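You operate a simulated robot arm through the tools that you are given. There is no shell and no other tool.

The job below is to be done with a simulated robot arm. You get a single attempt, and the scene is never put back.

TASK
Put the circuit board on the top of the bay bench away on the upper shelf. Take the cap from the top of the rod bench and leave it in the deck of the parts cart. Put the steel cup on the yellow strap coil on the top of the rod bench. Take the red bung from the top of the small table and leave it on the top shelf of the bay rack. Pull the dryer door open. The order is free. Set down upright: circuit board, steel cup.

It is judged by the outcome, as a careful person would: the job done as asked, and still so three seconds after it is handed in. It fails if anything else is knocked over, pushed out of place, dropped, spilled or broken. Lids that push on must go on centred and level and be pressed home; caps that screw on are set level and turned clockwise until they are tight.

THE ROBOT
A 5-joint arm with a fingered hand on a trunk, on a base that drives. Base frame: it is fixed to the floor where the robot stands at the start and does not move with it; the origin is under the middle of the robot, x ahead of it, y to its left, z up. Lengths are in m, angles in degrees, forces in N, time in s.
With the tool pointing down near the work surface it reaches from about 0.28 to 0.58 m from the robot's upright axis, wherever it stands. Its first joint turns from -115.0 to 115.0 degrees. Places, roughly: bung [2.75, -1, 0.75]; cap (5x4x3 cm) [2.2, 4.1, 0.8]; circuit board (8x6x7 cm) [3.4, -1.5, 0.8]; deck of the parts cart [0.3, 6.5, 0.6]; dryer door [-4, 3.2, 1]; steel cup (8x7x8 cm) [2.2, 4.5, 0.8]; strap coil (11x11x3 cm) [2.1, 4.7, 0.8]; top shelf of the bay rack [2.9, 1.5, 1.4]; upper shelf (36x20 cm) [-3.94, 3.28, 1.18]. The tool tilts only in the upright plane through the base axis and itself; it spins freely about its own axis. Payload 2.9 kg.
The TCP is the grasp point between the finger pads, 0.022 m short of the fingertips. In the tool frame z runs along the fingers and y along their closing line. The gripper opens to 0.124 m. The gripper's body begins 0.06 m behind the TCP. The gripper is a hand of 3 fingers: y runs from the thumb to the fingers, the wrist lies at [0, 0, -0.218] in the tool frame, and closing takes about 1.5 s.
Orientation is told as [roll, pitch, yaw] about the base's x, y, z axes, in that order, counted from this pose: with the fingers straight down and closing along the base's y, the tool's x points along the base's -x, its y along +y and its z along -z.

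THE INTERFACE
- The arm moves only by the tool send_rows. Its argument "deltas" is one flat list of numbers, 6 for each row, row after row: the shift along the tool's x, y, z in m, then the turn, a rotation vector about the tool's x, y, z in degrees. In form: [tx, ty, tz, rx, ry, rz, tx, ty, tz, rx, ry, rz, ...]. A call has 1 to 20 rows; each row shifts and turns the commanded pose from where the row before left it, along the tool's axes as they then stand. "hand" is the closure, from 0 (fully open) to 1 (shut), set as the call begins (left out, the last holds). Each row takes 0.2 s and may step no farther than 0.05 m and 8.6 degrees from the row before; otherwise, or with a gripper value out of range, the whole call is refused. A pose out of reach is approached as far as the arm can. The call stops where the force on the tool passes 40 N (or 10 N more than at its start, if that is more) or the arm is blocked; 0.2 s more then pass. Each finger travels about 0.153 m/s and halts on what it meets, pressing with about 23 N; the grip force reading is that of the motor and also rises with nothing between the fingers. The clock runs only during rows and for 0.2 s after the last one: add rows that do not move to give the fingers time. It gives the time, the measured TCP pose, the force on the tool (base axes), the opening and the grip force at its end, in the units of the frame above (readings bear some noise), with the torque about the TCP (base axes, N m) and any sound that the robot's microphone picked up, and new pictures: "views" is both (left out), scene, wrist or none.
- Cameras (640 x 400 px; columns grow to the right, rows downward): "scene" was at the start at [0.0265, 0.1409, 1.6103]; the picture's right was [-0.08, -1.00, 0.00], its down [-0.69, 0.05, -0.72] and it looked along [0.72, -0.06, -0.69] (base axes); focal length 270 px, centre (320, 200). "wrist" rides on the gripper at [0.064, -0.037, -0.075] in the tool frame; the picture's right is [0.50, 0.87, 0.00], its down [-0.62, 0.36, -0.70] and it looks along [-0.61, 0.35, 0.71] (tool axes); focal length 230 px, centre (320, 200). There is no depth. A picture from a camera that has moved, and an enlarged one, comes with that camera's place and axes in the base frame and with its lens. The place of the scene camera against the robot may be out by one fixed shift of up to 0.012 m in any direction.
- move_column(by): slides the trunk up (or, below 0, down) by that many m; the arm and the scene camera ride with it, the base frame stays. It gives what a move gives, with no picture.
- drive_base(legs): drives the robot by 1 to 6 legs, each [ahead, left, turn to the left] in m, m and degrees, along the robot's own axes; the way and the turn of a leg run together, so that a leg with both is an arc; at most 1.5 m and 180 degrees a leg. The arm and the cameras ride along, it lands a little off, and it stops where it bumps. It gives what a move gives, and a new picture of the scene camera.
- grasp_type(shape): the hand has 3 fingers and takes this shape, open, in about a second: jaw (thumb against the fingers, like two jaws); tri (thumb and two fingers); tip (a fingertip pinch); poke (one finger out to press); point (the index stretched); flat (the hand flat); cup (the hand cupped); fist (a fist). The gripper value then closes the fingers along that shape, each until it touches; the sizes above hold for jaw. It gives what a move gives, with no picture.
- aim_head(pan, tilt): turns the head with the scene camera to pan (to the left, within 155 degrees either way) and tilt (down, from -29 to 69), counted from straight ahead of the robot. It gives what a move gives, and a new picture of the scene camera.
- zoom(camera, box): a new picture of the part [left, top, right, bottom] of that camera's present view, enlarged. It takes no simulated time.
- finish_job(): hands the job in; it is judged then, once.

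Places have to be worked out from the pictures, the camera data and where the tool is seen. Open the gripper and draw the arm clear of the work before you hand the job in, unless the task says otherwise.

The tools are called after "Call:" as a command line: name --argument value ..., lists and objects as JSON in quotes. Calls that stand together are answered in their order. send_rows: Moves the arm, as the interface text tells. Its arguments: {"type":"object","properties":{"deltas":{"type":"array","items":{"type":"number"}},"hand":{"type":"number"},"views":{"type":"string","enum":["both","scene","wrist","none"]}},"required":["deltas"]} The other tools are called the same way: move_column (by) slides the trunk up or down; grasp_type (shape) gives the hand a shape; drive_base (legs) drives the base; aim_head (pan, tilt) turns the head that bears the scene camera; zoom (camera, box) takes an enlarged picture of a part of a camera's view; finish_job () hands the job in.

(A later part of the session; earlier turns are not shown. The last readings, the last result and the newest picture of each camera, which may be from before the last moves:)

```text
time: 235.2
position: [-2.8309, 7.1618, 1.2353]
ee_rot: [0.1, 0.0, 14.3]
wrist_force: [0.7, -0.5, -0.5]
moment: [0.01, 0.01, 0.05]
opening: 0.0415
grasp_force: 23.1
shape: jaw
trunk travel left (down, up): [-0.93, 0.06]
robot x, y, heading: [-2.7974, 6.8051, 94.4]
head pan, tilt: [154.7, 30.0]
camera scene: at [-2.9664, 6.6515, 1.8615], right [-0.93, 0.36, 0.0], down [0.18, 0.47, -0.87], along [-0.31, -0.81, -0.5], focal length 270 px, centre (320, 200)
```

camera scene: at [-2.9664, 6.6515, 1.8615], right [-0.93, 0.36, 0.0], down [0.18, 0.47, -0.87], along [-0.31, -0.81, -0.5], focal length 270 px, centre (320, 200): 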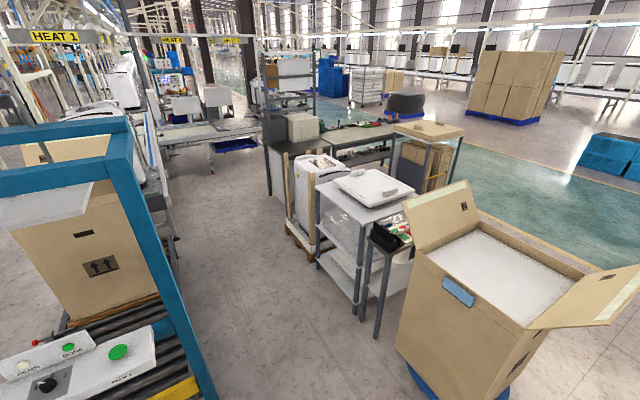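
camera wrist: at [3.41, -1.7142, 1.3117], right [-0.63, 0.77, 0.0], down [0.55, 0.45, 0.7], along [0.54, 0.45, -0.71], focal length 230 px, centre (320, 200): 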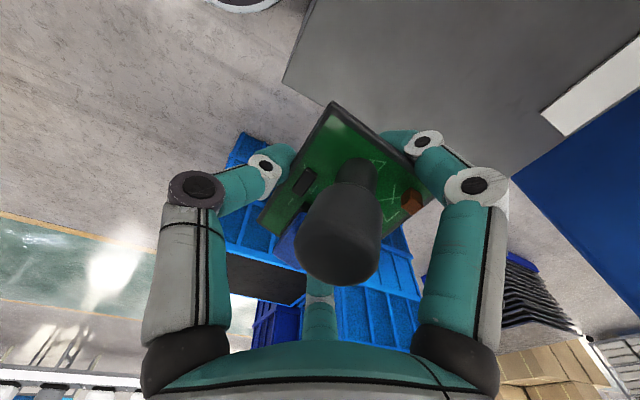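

The passage is about 1.05 m wide between the conveyor end and the row of things, with room for the robot south of the bench. I'll back through it, keeping my heading.

Call:
drive_base --legs '[[-1.17, 0.441, 0], [-1.311, -0.1, 0]]'

Call:
aim_head --pan 130 --tilt 35

```text
time: 247.8
position: [-3.0037, 4.6507, 1.2362]
ee_rot: [0.0, 0.0, 11.6]
wrist_force: [0.6, -0.2, -0.7]
moment: [-0.02, -0.03, -0.01]
opening: 0.0419
grasp_force: 23.4
shape: jaw
trunk travel left (down, up): [-0.93, 0.06]
robot x, y, heading: [-2.9887, 4.2945, 91.6]
head pan, tilt: [154.7, 30.0]
camera scene: at [-3.1647, 4.1471, 1.8615], right [-0.92, 0.4, 0.0], down [0.2, 0.46, -0.87], along [-0.35, -0.79, -0.5], focal length 270 px, centre (320, 200)
```

scene: 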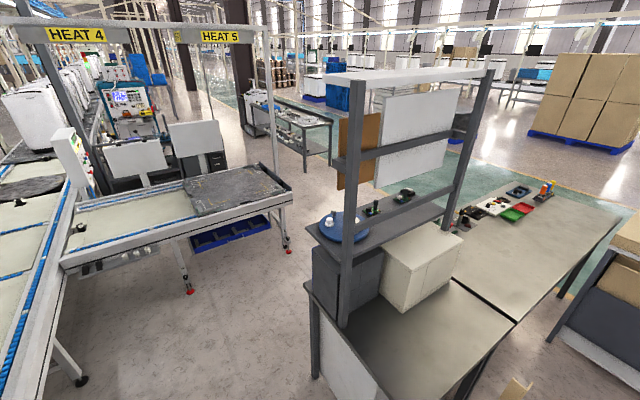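

```text
time: 248.7
position: [-3.0041, 4.65, 1.2356]
ee_rot: [0.1, 0.0, 11.6]
wrist_force: [0.7, 0.6, -1.8]
moment: [0.02, 0.0, 0.03]
opening: 0.0417
grasp_force: 23.0
shape: jaw
trunk travel left (down, up): [-0.93, 0.06]
robot x, y, heading: [-2.9901, 4.2938, 91.4]
head pan, tilt: [130.0, 35.0]
camera scene: at [-3.1941, 4.1711, 1.8537], right [-0.66, 0.75, 0.0], down [0.43, 0.38, -0.82], along [-0.61, -0.54, -0.57], focal length 270 px, centre (320, 200)
```

scene: 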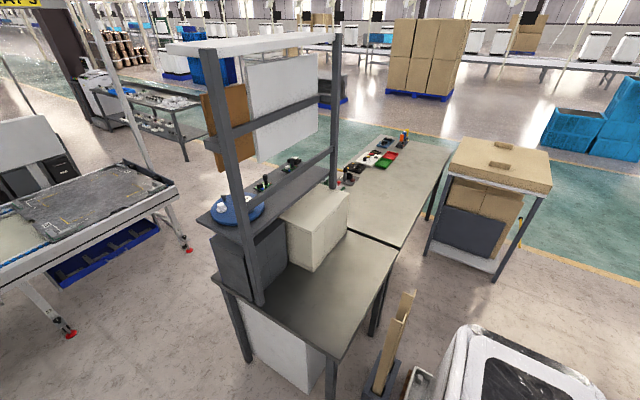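

I can see the bench from behind. A narrow shelf carries a blue dish and small things, with the grey dryer beneath it. I'll enlarge the view.

Call:
zoom --camera "scene" --box '[180, 130, 360, 243]'

```text
3.54 times, centred on (270, 186) of scene
camera zoom: at [-3.1941, 4.1711, 1.8537], right [-0.66, 0.75, 0.0], down [0.43, 0.38, -0.82], along [-0.61, -0.54, -0.57], focal length 956 px, centre (497, 248)
```

zoom: 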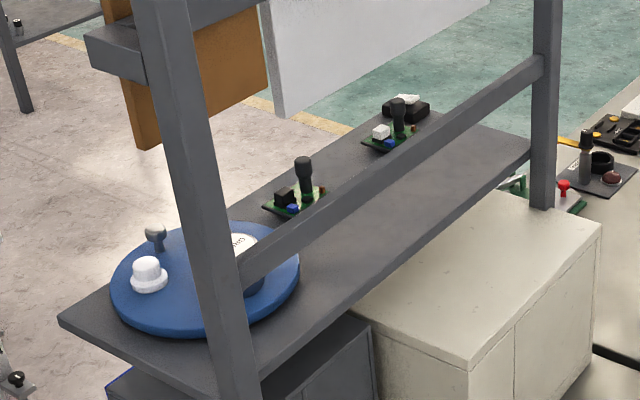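

The bench is turned about 9°, and two boards and a blue dish already stand on the shelf at z≈1.18. I'll continue round its east end to see the front from the south.

Call:
drive_base --legs '[[-1.295, -0.038, 0], [-0.378, 0.089, 0], [0, 0.3, 0]]'

Call:
aim_head --pan 40 --tilt 35

```text
time: 259.1
position: [-3.2947, 2.915, 1.2352]
ee_rot: [0.0, 0.0, 13.3]
wrist_force: [0.7, 0.2, -0.4]
moment: [0.0, 0.0, 0.0]
opening: 0.0413
grasp_force: 23.6
shape: jaw
trunk travel left (down, up): [-0.93, 0.06]
robot x, y, heading: [-3.2713, 2.5545, 93.2]
head pan, tilt: [130.0, 35.0]
camera scene: at [-3.4674, 2.4298, 1.8539], right [-0.69, 0.73, 0.0], down [0.42, 0.39, -0.82], along [-0.6, -0.56, -0.57], focal length 270 px, centre (320, 200)
```

scene: 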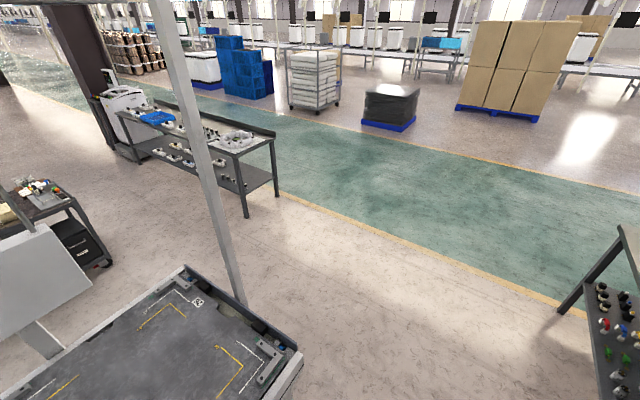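

```text
time: 260.7
position: [-3.295, 2.9144, 1.2353]
ee_rot: [0.0, 0.1, 13.3]
wrist_force: [-0.5, 0.5, -0.9]
moment: [-0.02, 0.02, 0.01]
opening: 0.0416
grasp_force: 23.1
shape: jaw
trunk travel left (down, up): [-0.93, 0.06]
robot x, y, heading: [-3.2675, 2.5583, 93.5]
head pan, tilt: [40.0, 35.0]
camera scene: at [-3.4653, 2.5541, 1.8537], right [0.73, 0.69, 0.0], down [0.39, -0.42, -0.82], along [-0.56, 0.6, -0.57], focal length 270 px, centre (320, 200)
```

scene: 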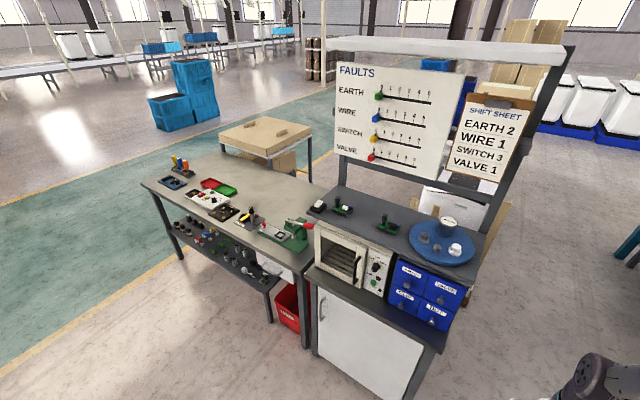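

Now the front is visible: the dryer is the beige box with a glass door, between the blue drawers and a fixture, with the shelf above. I'll enlarge it.

Call:
zoom --camera "scene" --box '[280, 170, 500, 308]'

Call:
zoom --camera "scene" --box '[300, 185, 420, 260]'

Call:
zoom --camera "scene" --box '[300, 220, 420, 295]'

```text
2.90 times, centred on (390, 239) of scene
camera zoom: at [-3.4653, 2.5541, 1.8537], right [0.73, 0.69, 0.0], down [0.39, -0.42, -0.82], along [-0.56, 0.6, -0.57], focal length 783 px, centre (117, 87)
```

zoom: 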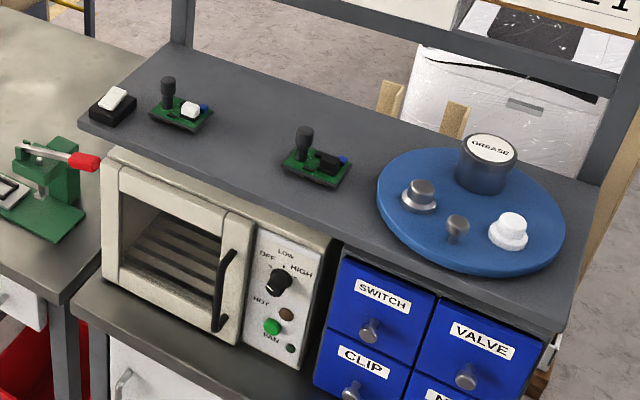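

```text
5.33 times, centred on (360, 222) of scene
camera zoom: at [-3.4653, 2.5541, 1.8537], right [0.73, 0.69, 0.0], down [0.39, -0.42, -0.82], along [-0.56, 0.6, -0.57], focal length 1441 px, centre (107, 80)
```

zoom: 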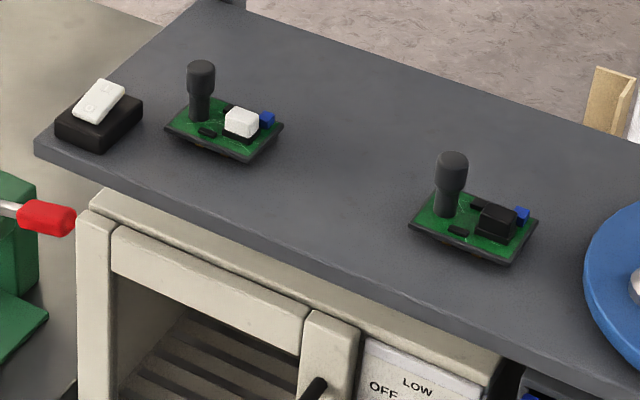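

```text
5.33 times, centred on (360, 258) of scene
camera zoom: at [-3.4653, 2.5541, 1.8537], right [0.73, 0.69, 0.0], down [0.39, -0.42, -0.82], along [-0.56, 0.6, -0.57], focal length 1441 px, centre (107, -107)
```

zoom: 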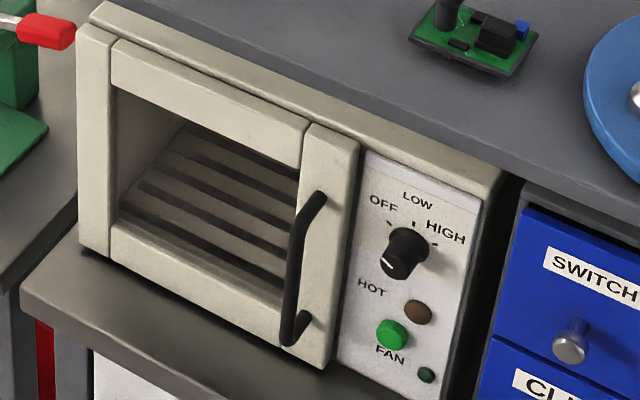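

The shelf's front edge runs from about (-4.10,3.14) to (-3.49,3.25). There is a free gap between the two boards around (-3.91,3.29), and the door handle stands at about (-3.85,3.17), z 0.94–1.10. I'll raise the hand first, then drive in front of the gap.

Call:
send_rows --deltas '[0, 0, -0.04, 0, 0, 0, 0, 0, -0.04, 0, 0, 0, 0, 0, -0.04, 0, 0, 0, 0, 0, -0.04, 0, 0, 0, 0, 0, 0, 0, 0, 0]' --views "none"

Call:
drive_base --legs '[[0, 0.535, 0], [0.25, 0, 0]]'

Call:
aim_head --pan 0 --tilt 45

```text
time: 261.9
position: [-3.2943, 2.9147, 1.3927]
ee_rot: [0.0, 0.0, 13.3]
wrist_force: [-0.3, 0.0, -2.4]
moment: [-0.01, 0.04, 0.01]
opening: 0.0412
grasp_force: 22.9
shape: jaw
trunk travel left (down, up): [-0.93, 0.06]
robot x, y, heading: [-3.2649, 2.5577, 93.0]
head pan, tilt: [40.0, 35.0]
```

```text
time: 266.4
position: [-3.8414, 3.1286, 1.3925]
ee_rot: [0.0, 0.0, 13.5]
wrist_force: [-0.2, -0.1, -0.6]
moment: [-0.01, 0.0, -0.03]
opening: 0.0412
grasp_force: 22.6
shape: jaw
trunk travel left (down, up): [-0.93, 0.06]
robot x, y, heading: [-3.8141, 2.7709, 93.4]
head pan, tilt: [40.0, 35.0]
camera scene: at [-4.0112, 2.7675, 1.8537], right [0.72, 0.69, 0.0], down [0.4, -0.42, -0.82], along [-0.56, 0.59, -0.57], focal length 270 px, centre (320, 200)
```

scene: 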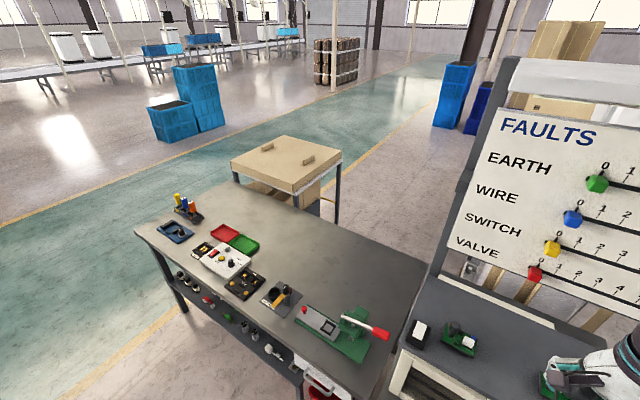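

```text
time: 267.5
position: [-3.8414, 3.1299, 1.3915]
ee_rot: [0.0, 0.0, 13.4]
wrist_force: [-0.5, 0.2, -1.0]
moment: [0.01, -0.02, 0.01]
opening: 0.0412
grasp_force: 23.1
shape: jaw
trunk travel left (down, up): [-0.93, 0.06]
robot x, y, heading: [-3.8101, 2.7696, 93.6]
head pan, tilt: [0.0, 45.0]
camera scene: at [-3.9556, 2.7858, 1.8389], right [1.0, 0.06, 0.0], down [0.04, -0.71, -0.71], along [-0.04, 0.71, -0.71], focal length 270 px, centre (320, 200)
```

scene: 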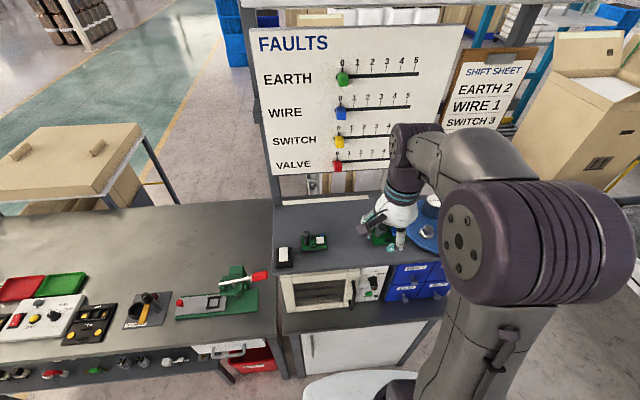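

I'm in front of the shelf, with the hand over its front edge at z=1.39. I'll enlarge the scene and wrist views to place the gap exactly.

Call:
zoom --camera "scene" --box '[260, 190, 460, 315]'

Call:
zoom --camera "wrist" --box '[0, 0, 640, 400]'

```text
3.20 times, centred on (360, 252) of scene
camera zoom: at [-3.9556, 2.7858, 1.8389], right [1.0, 0.06, 0.0], down [0.04, -0.71, -0.71], along [-0.04, 0.71, -0.71], focal length 864 px, centre (192, 32)
```

zoom: 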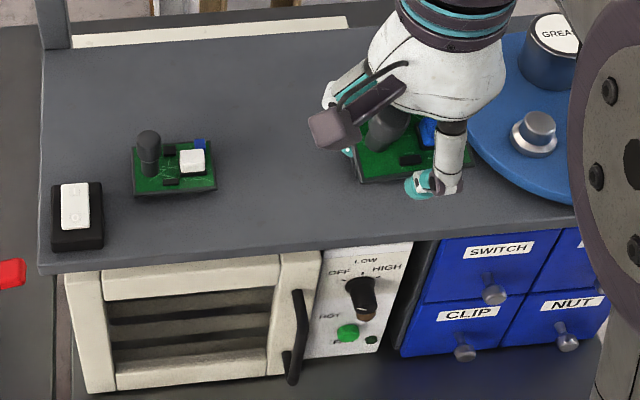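

```text
1.00 times, centred on (320, 200) of wrist (not enlarged: the box is as wide or as high as the picture)
camera zoom: at [-3.8964, 3.0785, 1.4684], right [-0.69, 0.73, 0.0], down [0.52, 0.49, 0.7], along [0.51, 0.48, -0.71], focal length 230 px, centre (320, 200)
```

zoom: 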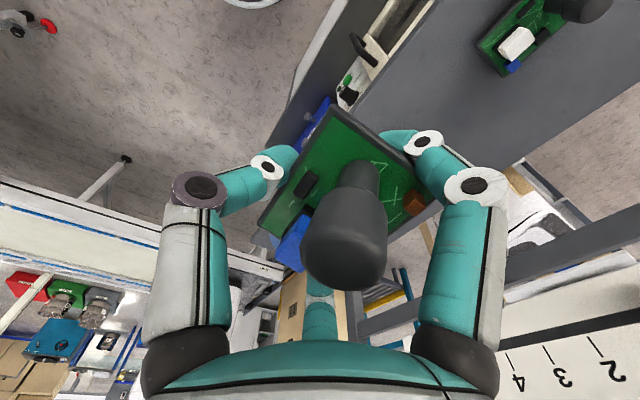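

The wrist and scene views agree that the left board is at (-4.00,3.25), so the gap centre set slightly back is about (-3.906,3.291). I'll move the held board over it at the present height.

Call:
send_rows --deltas '[0.0051, 0.0343, 0, 0, 0, 0, 0.0051, 0.0343, 0, 0, 0, 0, 0.0051, 0.0343, 0, 0, 0, 0, 0.0051, 0.0343, 0, 0, 0, 0, 0.0051, 0.0343, 0, 0, 0, 0, 0, 0, 0.04, 0, 0, 0, 0, 0, 0.04, 0, 0, 0, 0, 0, 0, 0, 0, 0]' --views "both"

Call:
zoom --camera "scene" --box '[260, 190, 420, 290]'

```text
time: 269.3
position: [-3.9079, 3.2934, 1.3138]
ee_rot: [0.1, 0.0, 13.5]
wrist_force: [-0.3, -0.4, -1.4]
moment: [0.0, 0.01, -0.01]
opening: 0.0402
grasp_force: 23.2
shape: jaw
trunk travel left (down, up): [-0.93, 0.06]
robot x, y, heading: [-3.8097, 2.7734, 93.2]
head pan, tilt: [0.0, 45.0]
camera scene: at [-3.9557, 2.7868, 1.8388], right [1.0, 0.06, 0.0], down [0.04, -0.71, -0.71], along [-0.04, 0.71, -0.71], focal length 270 px, centre (320, 200)
camera wrist: at [-3.9626, 3.2419, 1.3905], right [-0.69, 0.73, 0.0], down [0.52, 0.49, 0.7], along [0.51, 0.48, -0.71], focal length 230 px, centre (320, 200)
```

scene: 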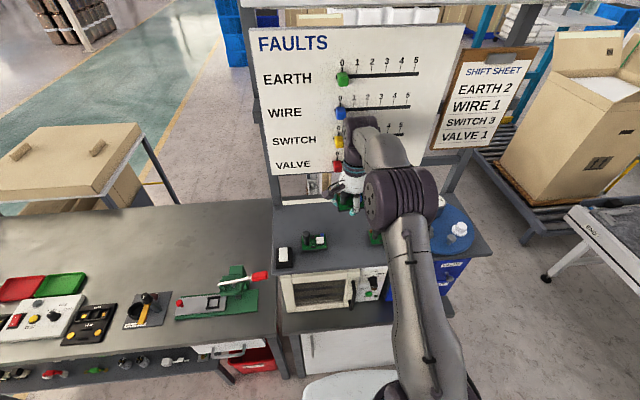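
wrist: 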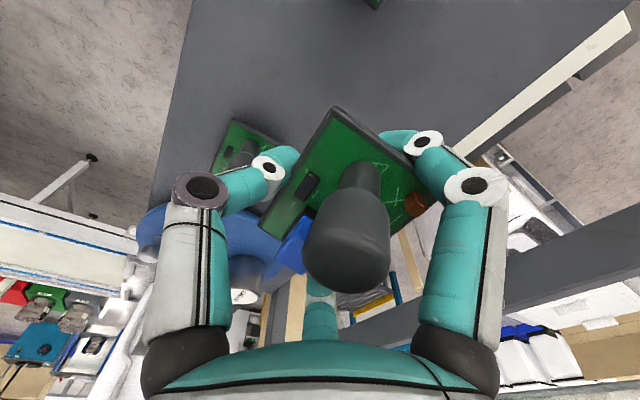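

```text
4.00 times, centred on (340, 240) of scene
camera zoom: at [-3.9557, 2.7868, 1.8388], right [1.0, 0.06, 0.0], down [0.04, -0.71, -0.71], along [-0.04, 0.71, -0.71], focal length 1080 px, centre (240, 40)
```

zoom: 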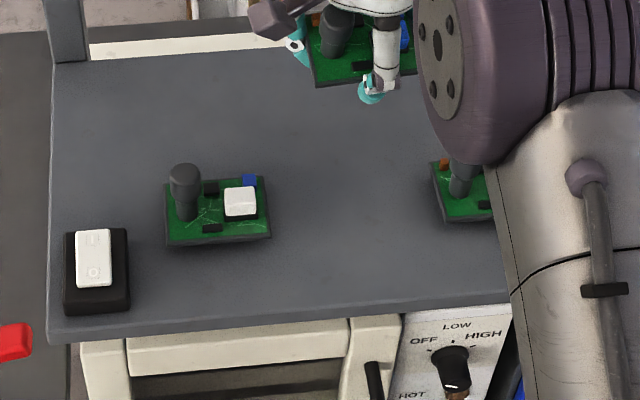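

The held board lines up with the middle of the gap, about 12 cm wide, and well clear of the pegboard. I'll lower it, first to z≈1.23.

Call:
send_rows --deltas '[0, 0, 0.03, 0, 0, 0, 0, 0, 0.03, 0, 0, 0, 0, 0, 0.02, 0, 0, 0, 0, 0, 0, 0, 0, 0]' --views "both"

Call:
zoom --camera "scene" --box '[280, 190, 400, 265]'

```text
time: 270.3
position: [-3.9067, 3.2913, 1.233]
ee_rot: [0.0, 0.0, 13.6]
wrist_force: [0.5, -0.2, -0.3]
moment: [0.04, -0.02, 0.04]
opening: 0.0405
grasp_force: 23.2
shape: jaw
trunk travel left (down, up): [-0.93, 0.06]
robot x, y, heading: [-3.8131, 2.7709, 93.8]
head pan, tilt: [0.0, 45.0]
camera scene: at [-3.9555, 2.7866, 1.8389], right [1.0, 0.06, 0.0], down [0.04, -0.71, -0.71], along [-0.04, 0.71, -0.71], focal length 270 px, centre (320, 200)
camera wrist: at [-3.9625, 3.2407, 1.309], right [-0.69, 0.73, 0.0], down [0.52, 0.49, 0.7], along [0.51, 0.48, -0.71], focal length 230 px, centre (320, 200)
```

scene: 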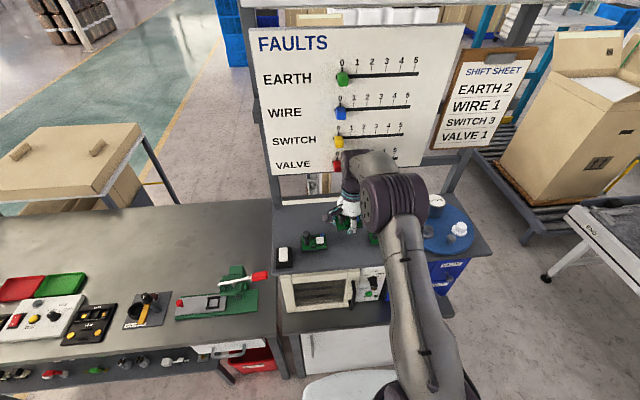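
wrist: 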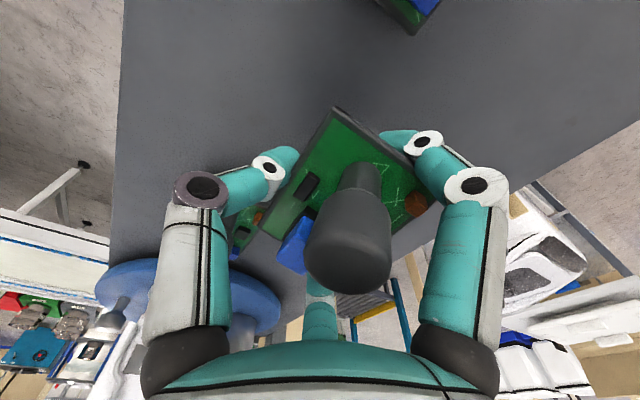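

```text
5.33 times, centred on (340, 228) of scene
camera zoom: at [-3.9555, 2.7866, 1.8389], right [1.0, 0.06, 0.0], down [0.04, -0.71, -0.71], along [-0.04, 0.71, -0.71], focal length 1441 px, centre (213, 53)
```

zoom: 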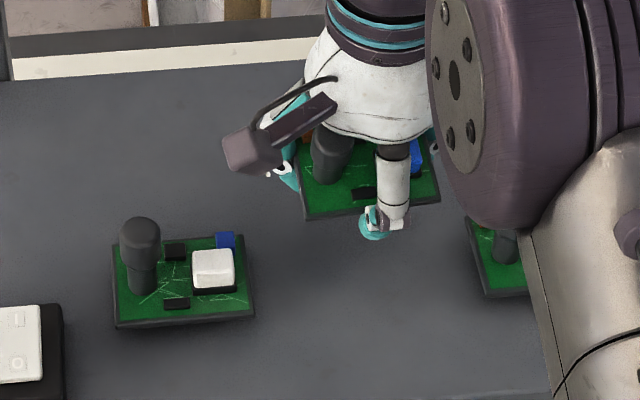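

The position is good, with space on both sides. I'll go down in 3 mm steps, watching for contact.

Call:
send_rows --deltas '[0, 0, 0.004, 0, 0, 0, 0, 0, 0.004, 0, 0, 0, 0, 0, 0.003, 0, 0, 0, 0, 0, 0, 0, 0, 0]' --views "none"

Call:
send_rows --deltas '[0, 0, 0.003, 0, 0, 0, 0, 0, 0.003, 0, 0, 0, 0, 0, 0, 0, 0, 0]' --views "none"

```text
time: 271.3
position: [-3.9069, 3.2896, 1.2209]
ee_rot: [0.0, 0.0, 13.5]
wrist_force: [0.3, 0.2, -1.2]
moment: [-0.01, -0.05, 0.0]
opening: 0.0407
grasp_force: 22.9
shape: jaw
trunk travel left (down, up): [-0.93, 0.06]
robot x, y, heading: [-3.8133, 2.7668, 93.5]
head pan, tilt: [0.0, 45.0]
```

```text
time: 272.1
position: [-3.9069, 3.2909, 1.2158]
ee_rot: [0.0, 0.0, 13.6]
wrist_force: [-0.7, 0.1, -0.6]
moment: [-0.01, -0.01, 0.02]
opening: 0.0406
grasp_force: 23.5
shape: jaw
trunk travel left (down, up): [-0.93, 0.06]
robot x, y, heading: [-3.8121, 2.7684, 93.6]
head pan, tilt: [0.0, 45.0]
```

No contact yet at z=1.216, so I'll continue in 2–3 mm steps.

Call:
send_rows --deltas '[0, 0, 0.003, 0, 0, 0, 0, 0, 0.002, 0, 0, 0, 0, 0, 0, 0, 0, 0]' --views "none"

Call:
send_rows --deltas '[0, 0, 0.002, 0, 0, 0, 0, 0, 0.002, 0, 0, 0, 0, 0, 0, 0, 0, 0]' --views "scene"

Call:
zoom --camera "scene" --box '[300, 200, 396, 260]'

```text
time: 272.9
position: [-3.9075, 3.2909, 1.21]
ee_rot: [0.0, 0.0, 13.5]
wrist_force: [0.1, 0.5, -0.4]
moment: [0.0, -0.05, 0.01]
opening: 0.0405
grasp_force: 22.9
shape: jaw
trunk travel left (down, up): [-0.93, 0.06]
robot x, y, heading: [-3.8141, 2.7722, 93.5]
head pan, tilt: [0.0, 45.0]
```

```text
time: 273.7
position: [-3.9072, 3.291, 1.2064]
ee_rot: [0.0, 0.0, 13.4]
wrist_force: [0.1, 0.2, -0.4]
moment: [0.0, 0.01, -0.02]
opening: 0.0404
grasp_force: 23.0
shape: jaw
trunk travel left (down, up): [-0.93, 0.06]
robot x, y, heading: [-3.8109, 2.77, 93.4]
head pan, tilt: [0.0, 45.0]
camera scene: at [-3.9555, 2.7865, 1.8389], right [1.0, 0.06, 0.0], down [0.04, -0.71, -0.71], along [-0.04, 0.71, -0.71], focal length 270 px, centre (320, 200)
```

scene: 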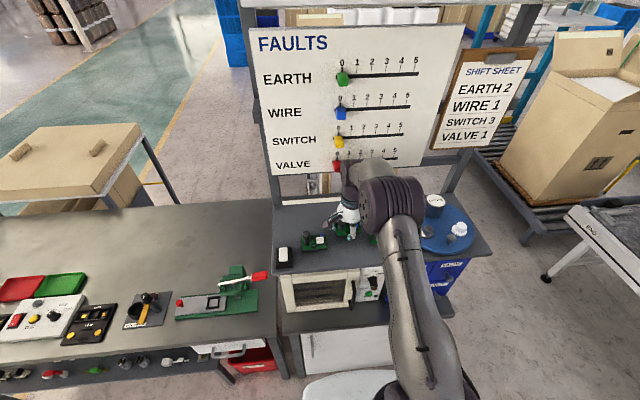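

```text
6.67 times, centred on (348, 230) of scene
camera zoom: at [-3.9555, 2.7865, 1.8389], right [1.0, 0.06, 0.0], down [0.04, -0.71, -0.71], along [-0.04, 0.71, -0.71], focal length 1801 px, centre (133, 0)
```

zoom: 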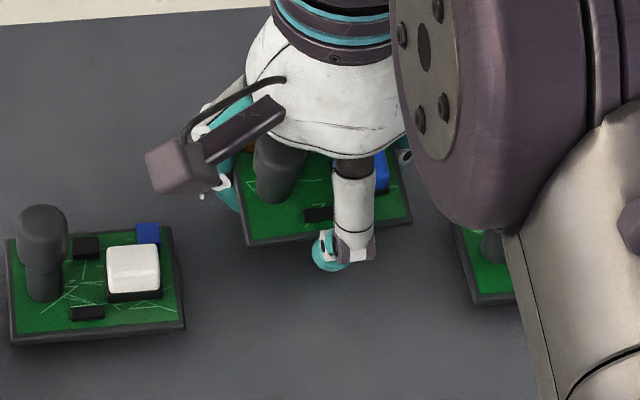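

Still in the air by the shadow. I'll continue down in 2 mm steps.

Call:
send_rows --deltas '[0, 0, 0.002, 0, 0, 0, 0, 0, 0.002, 0, 0, 0, 0, 0, 0, 0, 0, 0]' --views "none"

Call:
send_rows --deltas '[0, 0, 0.002, 0, 0, 0, 0, 0, 0.002, 0, 0, 0, 0, 0, 0, 0, 0, 0]' --views "none"

Call:
send_rows --deltas '[0, 0, 0.002, 0, 0, 0, 0, 0, 0, 0, 0, 0]' --views "none"

```text
time: 274.5
position: [-3.9056, 3.2921, 1.2023]
ee_rot: [0.0, 0.0, 13.5]
wrist_force: [-0.6, 0.3, 0.3]
moment: [-0.02, 0.0, -0.01]
opening: 0.0403
grasp_force: 23.2
shape: jaw
trunk travel left (down, up): [-0.93, 0.06]
robot x, y, heading: [-3.8187, 2.7725, 93.4]
head pan, tilt: [0.0, 45.0]
```

```text
time: 275.3
position: [-3.906, 3.2879, 1.2]
ee_rot: [0.2, 0.0, 13.4]
wrist_force: [2.5, -3.2, 19.0]
moment: [-0.3, -0.11, -0.02]
opening: 0.0424
grasp_force: 23.1
shape: jaw
trunk travel left (down, up): [-0.93, 0.06]
robot x, y, heading: [-3.8166, 2.7696, 93.4]
head pan, tilt: [0.0, 45.0]
```

```text
time: 275.9
position: [-3.9061, 3.2874, 1.1989]
ee_rot: [0.4, -0.1, 13.6]
wrist_force: [2.0, 0.6, 36.6]
moment: [-0.15, 0.06, 0.01]
opening: 0.0427
grasp_force: 23.6
shape: jaw
trunk travel left (down, up): [-0.93, 0.06]
robot x, y, heading: [-3.8128, 2.7761, 93.5]
head pan, tilt: [0.0, 45.0]
```

Contact came at TCP z≈1.200, so the board now stands on the shelf. I'll ease the pressure by 3 mm and open the hand, since the space around the fingers is clear.

Call:
send_rows --deltas '[0, 0, -0.003, 0, 0, 0, 0, 0, 0, 0, 0, 0]' --views "none"

Call:
send_rows --deltas '[0, 0, 0, 0, 0, 0, 0, 0, 0, 0, 0, 0, 0, 0, 0, 0, 0, 0, 0, 0, 0, 0, 0, 0]' --hand 0.12 --views "both"

Call:
zoom --camera "scene" --box '[300, 200, 396, 260]'

```text
time: 276.5
position: [-3.9065, 3.2888, 1.1995]
ee_rot: [0.0, 0.0, 13.6]
wrist_force: [2.3, -2.6, 15.1]
moment: [-0.2, -0.02, 0.07]
opening: 0.0425
grasp_force: 23.3
shape: jaw
trunk travel left (down, up): [-0.93, 0.06]
robot x, y, heading: [-3.8163, 2.7718, 93.4]
head pan, tilt: [0.0, 45.0]
```

```text
time: 277.2
position: [-3.9075, 3.2958, 1.2021]
ee_rot: [0.6, 0.0, 13.5]
wrist_force: [-2.5, 9.2, 29.1]
moment: [-1.47, -0.35, 0.0]
opening: 0.1081
grasp_force: 0.1
shape: jaw
trunk travel left (down, up): [-0.93, 0.06]
robot x, y, heading: [-3.815, 2.7704, 93.3]
head pan, tilt: [0.0, 45.0]
stopped in row 3: the force on the tool passed its limit at 43 N (the readings are from after the stop); the commanded pose is now the measured one
camera scene: at [-3.9562, 2.7877, 1.8388], right [1.0, 0.06, 0.0], down [0.04, -0.71, -0.71], along [-0.04, 0.71, -0.71], focal length 270 px, centre (320, 200)
camera wrist: at [-3.9625, 3.2431, 1.2779], right [-0.69, 0.72, 0.01], down [0.52, 0.48, 0.71], along [0.51, 0.49, -0.71], focal length 230 px, centre (320, 200)
```

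scene: 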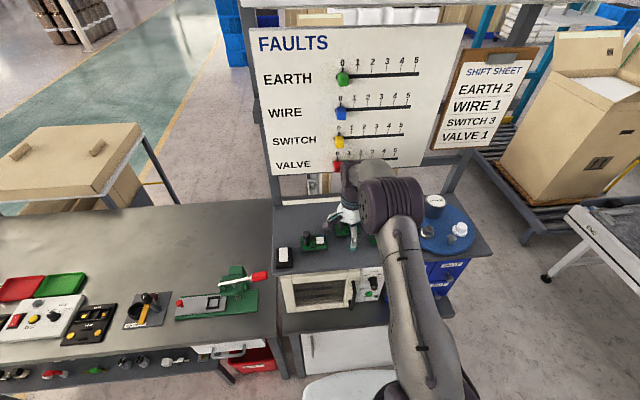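
wrist: 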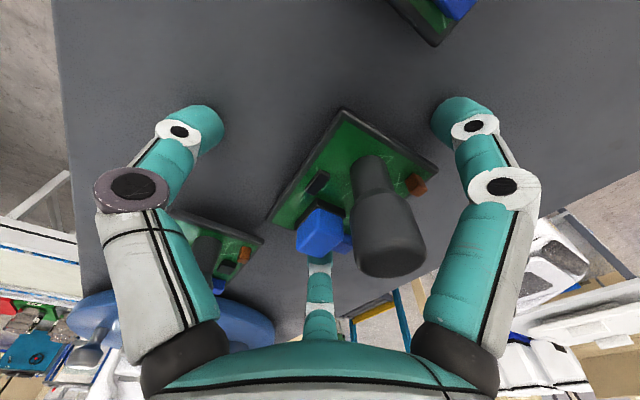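

```text
6.67 times, centred on (348, 230) of scene
camera zoom: at [-3.9562, 2.7877, 1.8388], right [1.0, 0.06, 0.0], down [0.04, -0.71, -0.71], along [-0.04, 0.71, -0.71], focal length 1801 px, centre (133, 0)
```

zoom: 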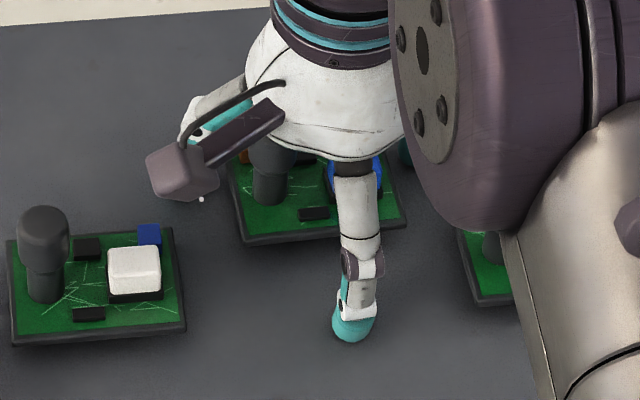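

The fingers pushed on the shelf as they straightened, but the board is released and standing flat. I'll lift the hand straight up.

Call:
send_rows --deltas '[0, 0, -0.005, 0, 0, 0, 0, 0, -0.01, 0, 0, 0, 0, 0, -0.02, 0, 0, 0, 0, 0, -0.03, 0, 0, 0, 0, 0, -0.03, 0, 0, 0]' --hand 0.12 --views "both"

Call:
zoom --camera "scene" --box '[270, 190, 430, 290]'

```text
time: 278.4
position: [-3.9066, 3.2929, 1.2974]
ee_rot: [0.3, 0.0, 13.4]
wrist_force: [-0.7, -0.4, 0.6]
moment: [-0.02, 0.01, 0.0]
opening: 0.1092
grasp_force: 0.0
shape: jaw
trunk travel left (down, up): [-0.93, 0.06]
robot x, y, heading: [-3.8141, 2.774, 93.5]
head pan, tilt: [0.0, 45.0]
camera scene: at [-3.9556, 2.7857, 1.8388], right [1.0, 0.06, 0.0], down [0.04, -0.71, -0.71], along [-0.04, 0.71, -0.71], focal length 270 px, centre (320, 200)
camera wrist: at [-3.962, 3.2404, 1.3738], right [-0.69, 0.72, 0.0], down [0.52, 0.49, 0.7], along [0.51, 0.49, -0.71], focal length 230 px, centre (320, 200)
```

scene: 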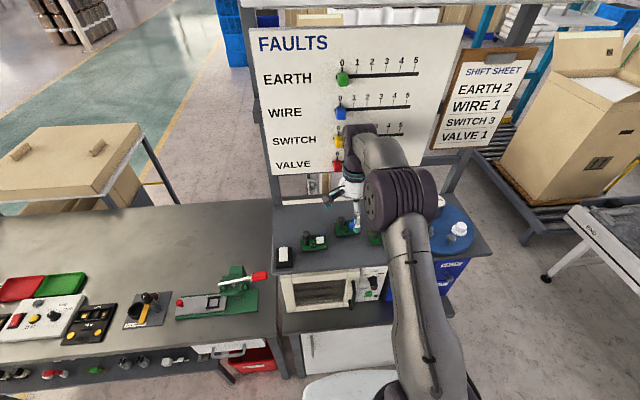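
wrist: 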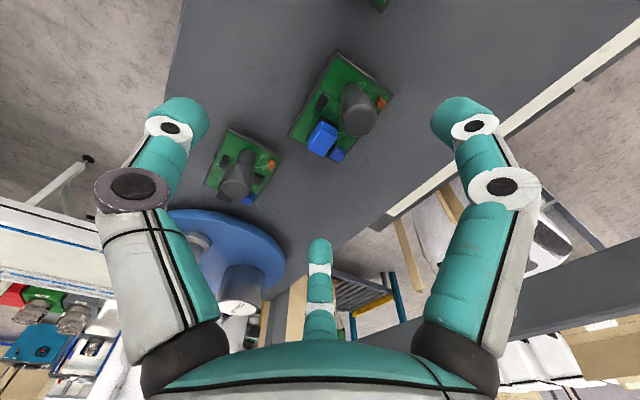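

```text
4.00 times, centred on (350, 240) of scene
camera zoom: at [-3.9556, 2.7857, 1.8388], right [1.0, 0.06, 0.0], down [0.04, -0.71, -0.71], along [-0.04, 0.71, -0.71], focal length 1080 px, centre (200, 40)
```

zoom: 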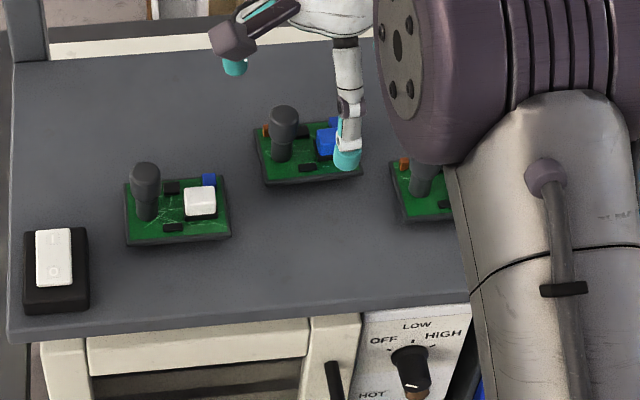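

The board stands upright in the gap, well clear of the other items. I'll withdraw the hand up and back, then back the base off to set up for the dryer door.

Call:
send_rows --deltas '[0, 0, -0.045, 0, 0, 0, 0, 0, -0.045, 0, 0, 0, -0.0051, -0.0343, 0, 0, 0, 0, -0.0051, -0.0343, 0, 0, 0, 0, -0.0051, -0.0343, 0, 0, 0, 0, -0.0051, -0.0343, 0, 0, 0, 0, -0.0051, -0.0343, 0, 0, 0, 0]' --hand 0 --views "none"

Call:
drive_base --legs '[[-0.217, -0.057, 6.5]]'

Call:
zoom --camera "scene" --box '[200, 100, 440, 250]'

```text
time: 280.0
position: [-3.8393, 3.1286, 1.3861]
ee_rot: [0.4, -0.1, 13.5]
wrist_force: [-0.6, 0.2, 0.1]
moment: [0.01, 0.02, 0.0]
opening: 0.124
grasp_force: 0.1
shape: jaw
trunk travel left (down, up): [-0.93, 0.06]
robot x, y, heading: [-3.8133, 2.77, 93.6]
head pan, tilt: [0.0, 45.0]
```

```text
time: 281.6
position: [-3.7999, 2.9266, 1.3846]
ee_rot: [0.2, -0.1, 19.5]
wrist_force: [0.3, 0.2, 0.3]
moment: [0.0, 0.01, -0.02]
opening: 0.1241
grasp_force: 0.0
shape: jaw
trunk travel left (down, up): [-0.93, 0.06]
robot x, y, heading: [-3.7321, 2.5692, 99.5]
head pan, tilt: [0.0, 45.0]
camera scene: at [-3.877, 2.5717, 1.8388], right [0.99, 0.17, 0.0], down [0.12, -0.7, -0.71], along [-0.12, 0.7, -0.71], focal length 270 px, centre (320, 200)
```

scene: 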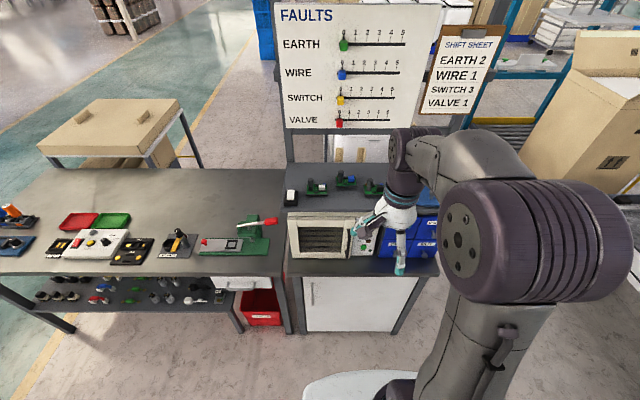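

```text
2.67 times, centred on (320, 175) of scene
camera zoom: at [-3.877, 2.5717, 1.8388], right [0.99, 0.17, 0.0], down [0.12, -0.7, -0.71], along [-0.12, 0.7, -0.71], focal length 720 px, centre (320, 267)
```

zoom: 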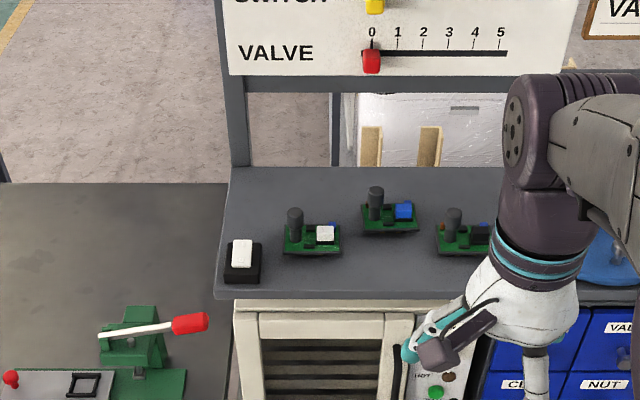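

All three boards stand upright on the shelf. I'll enlarge the dryer door to fix the handle.

Call:
zoom --camera "scene" --box '[280, 195, 400, 270]'

```text
5.33 times, centred on (340, 232) of scene
camera zoom: at [-3.877, 2.5717, 1.8388], right [0.99, 0.17, 0.0], down [0.12, -0.7, -0.71], along [-0.12, 0.7, -0.71], focal length 1441 px, centre (213, 27)
```

zoom: 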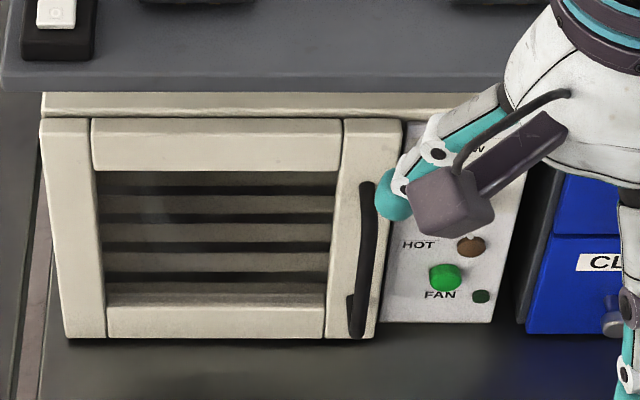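

From two views the handle bar is at about (-3.873,3.207), z 0.90–1.04, just under the shelf edge, with the hinge on the left. I'll lower the trunk, spin the hand, and swing it to point forward, well in front of the bench.

Call:
move_column --by -0.4

Call:
move_column --by -0.23

Call:
send_rows --deltas '[0, 0, 0, 0, 0, 8.225, 0, 0, 0, 0, 0, 8.225, 0, 0, 0, 0, 0, 8.225, 0, 0, 0, 0, 0, 8.225, 0, 0, 0, 0, 0, 8.225, 0, 0, 0, 0, 0, 8.225, 0, 0, 0, 0, 0, 8.225, 0, 0, 0, 0, 0, 8.225, 0, 0, 0, 0, 0, 8.225, 0, 0, 0, 0, 0, 8.225, 0, 0, 0, 0, 0, 8.225, 0, 0, 0, 0, 0, 8.225]' --views "both"

```text
time: 285.5
position: [-3.7987, 2.9253, 0.9852]
ee_rot: [0.3, -0.1, 19.6]
wrist_force: [-0.1, -0.5, 0.1]
moment: [0.02, -0.01, 0.0]
opening: 0.1241
grasp_force: 0.0
shape: jaw
trunk travel left (down, up): [-0.53, 0.46]
robot x, y, heading: [-3.7359, 2.5695, 99.7]
head pan, tilt: [0.0, 45.0]
```

```text
time: 287.9
position: [-3.7986, 2.9248, 0.7552]
ee_rot: [0.3, -0.1, 19.5]
wrist_force: [-0.8, -0.1, -0.2]
moment: [0.0, -0.01, -0.01]
opening: 0.1242
grasp_force: 0.1
shape: jaw
trunk travel left (down, up): [-0.3, 0.69]
robot x, y, heading: [-3.7359, 2.5722, 99.6]
head pan, tilt: [0.0, 45.0]
```

```text
time: 290.5
position: [-3.7987, 2.9248, 0.756]
ee_rot: [0.0, 0.3, -79.2]
wrist_force: [0.1, 0.2, 0.0]
moment: [0.04, -0.02, 0.01]
opening: 0.1238
grasp_force: 0.1
shape: jaw
trunk travel left (down, up): [-0.3, 0.69]
robot x, y, heading: [-3.7324, 2.5721, 99.7]
head pan, tilt: [0.0, 45.0]
camera scene: at [-3.8762, 2.5703, 1.2089], right [0.99, 0.17, 0.0], down [0.12, -0.7, -0.71], along [-0.12, 0.7, -0.71], focal length 270 px, centre (320, 200)
camera wrist: at [-3.8487, 2.9805, 0.8318], right [0.76, 0.65, 0.0], down [0.47, -0.54, 0.7], along [0.46, -0.53, -0.72], focal length 230 px, centre (320, 200)
```

scene: 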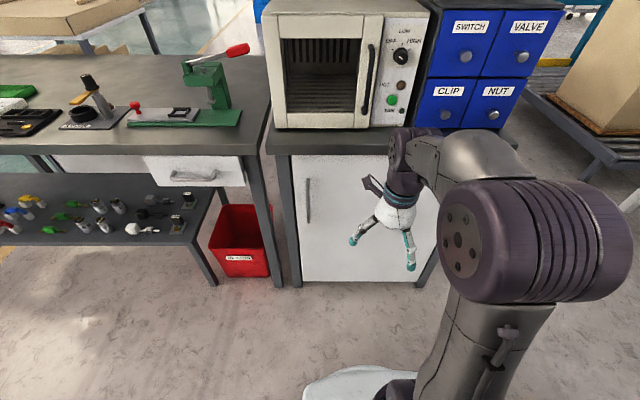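
wrist: 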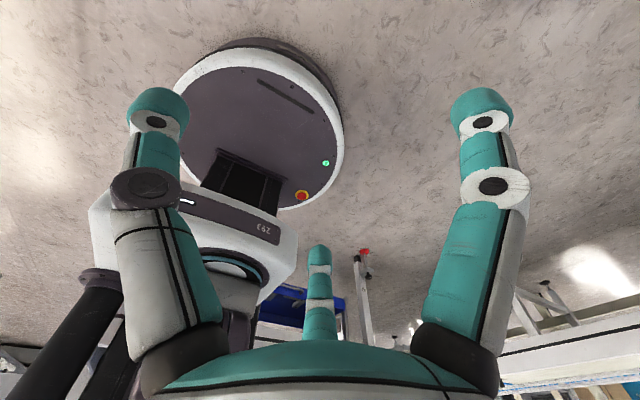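

The dryer is well visible now. I'll tilt the hand up to point forward about the wrist.

Call:
send_rows --deltas '[0.03103, 0, -0.00222, 0, 8.1818, 0, 0.03103, 0, -0.00222, 0, 8.1818, 0, 0.03103, 0, -0.00222, 0, 8.1818, 0, 0.03103, 0, -0.00222, 0, 8.1818, 0, 0.03103, 0, -0.00222, 0, 8.1818, 0, 0.03103, 0, -0.00222, 0, 8.1818, 0, 0.03103, 0, -0.00222, 0, 8.1818, 0, 0.03103, 0, -0.00222, 0, 8.1818, 0, 0.03103, 0, -0.00222, 0, 8.1818, 0, 0.03103, 0, -0.00222, 0, 8.1818, 0, 0.03103, 0, -0.00222, 0, 8.1818, 0]' --views "both"

```text
time: 292.9
position: [-3.8392, 3.1388, 0.9756]
ee_rot: [-179.2, 89.6, 101.3]
wrist_force: [1.0, -0.3, -0.4]
moment: [0.01, -0.02, -0.01]
opening: 0.1239
grasp_force: 0.1
shape: jaw
trunk travel left (down, up): [-0.3, 0.69]
robot x, y, heading: [-3.7331, 2.5676, 99.7]
head pan, tilt: [0.0, 45.0]
camera scene: at [-3.8763, 2.5703, 1.2089], right [0.99, 0.17, 0.0], down [0.12, -0.7, -0.71], along [-0.12, 0.7, -0.71], focal length 270 px, centre (320, 200)
camera wrist: at [-3.8635, 3.0583, 1.04], right [0.85, 0.16, 0.5], down [0.48, -0.62, -0.62], along [0.21, 0.77, -0.6], focal length 230 px, centre (320, 200)
```

scene: 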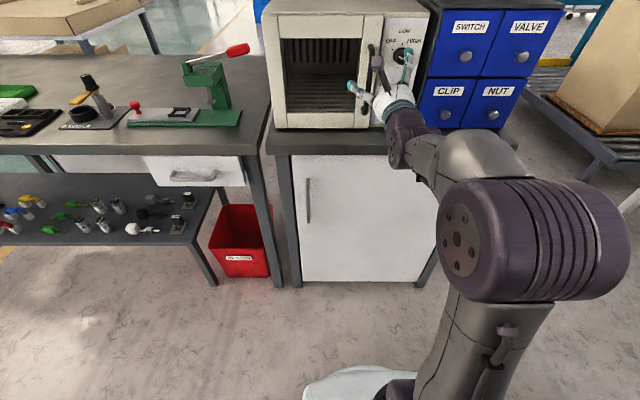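
wrist: 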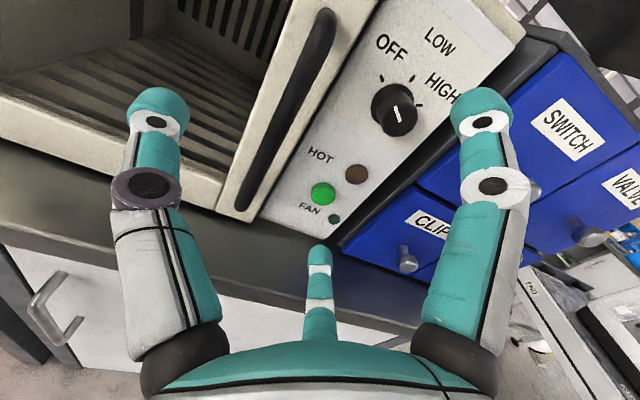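

The hand points forward now, and the wrist view shows the handle bar between thumb and fingers, slightly to the thumb's side. I'll shift toward it, lower 2 cm, and go forward 4 cm.

Call:
send_rows --deltas '[-0.02, -0.0246, 0, 1.9, 0, 0, 0, 0, 0.02, 0, 0, 0, 0, 0, 0.02, 0, 0, 0, 0, 0, 0, 0, 0, 0]' --hand 0 --views "both"

Call:
zoom --camera "scene" --box '[260, 10, 480, 148]'

```text
time: 293.9
position: [-3.8715, 3.1723, 0.9526]
ee_rot: [176.2, 89.7, 99.3]
wrist_force: [0.4, -0.1, 0.2]
moment: [0.02, -0.02, 0.02]
opening: 0.124
grasp_force: 0.1
shape: jaw
trunk travel left (down, up): [-0.3, 0.69]
robot x, y, heading: [-3.7338, 2.5703, 99.7]
head pan, tilt: [0.0, 45.0]
camera scene: at [-3.8763, 2.5704, 1.2089], right [0.99, 0.17, 0.0], down [0.12, -0.7, -0.71], along [-0.12, 0.7, -0.71], focal length 270 px, centre (320, 200)
camera wrist: at [-3.8918, 3.0901, 1.0178], right [0.84, 0.2, 0.5], down [0.51, -0.6, -0.62], along [0.18, 0.78, -0.6], focal length 230 px, centre (320, 200)
```

scene: 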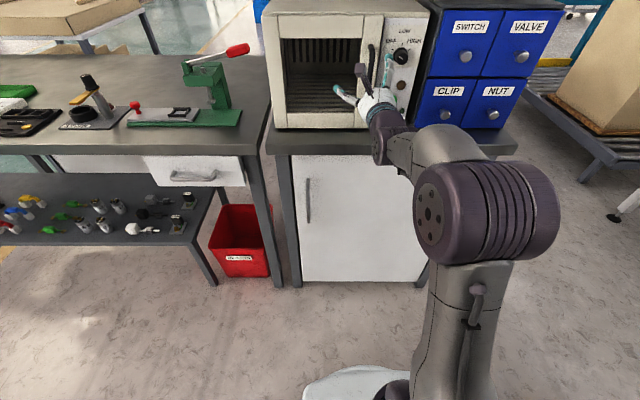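
wrist: 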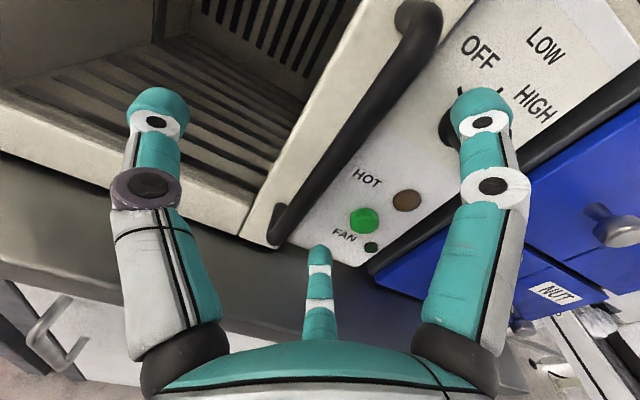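

```text
2.90 times, centred on (370, 79) of scene
camera zoom: at [-3.8763, 2.5704, 1.2089], right [0.99, 0.17, 0.0], down [0.12, -0.7, -0.71], along [-0.12, 0.7, -0.71], focal length 783 px, centre (175, 551)
```

zoom: 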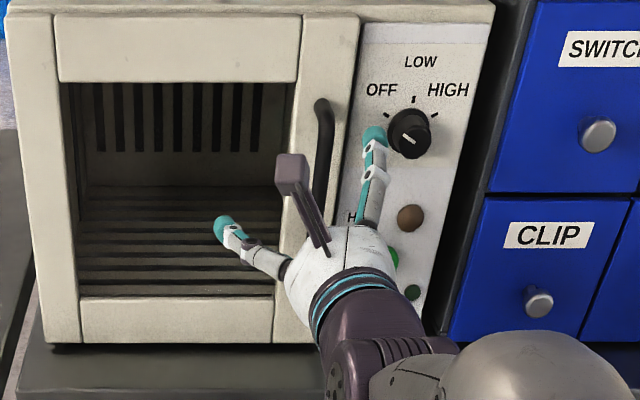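

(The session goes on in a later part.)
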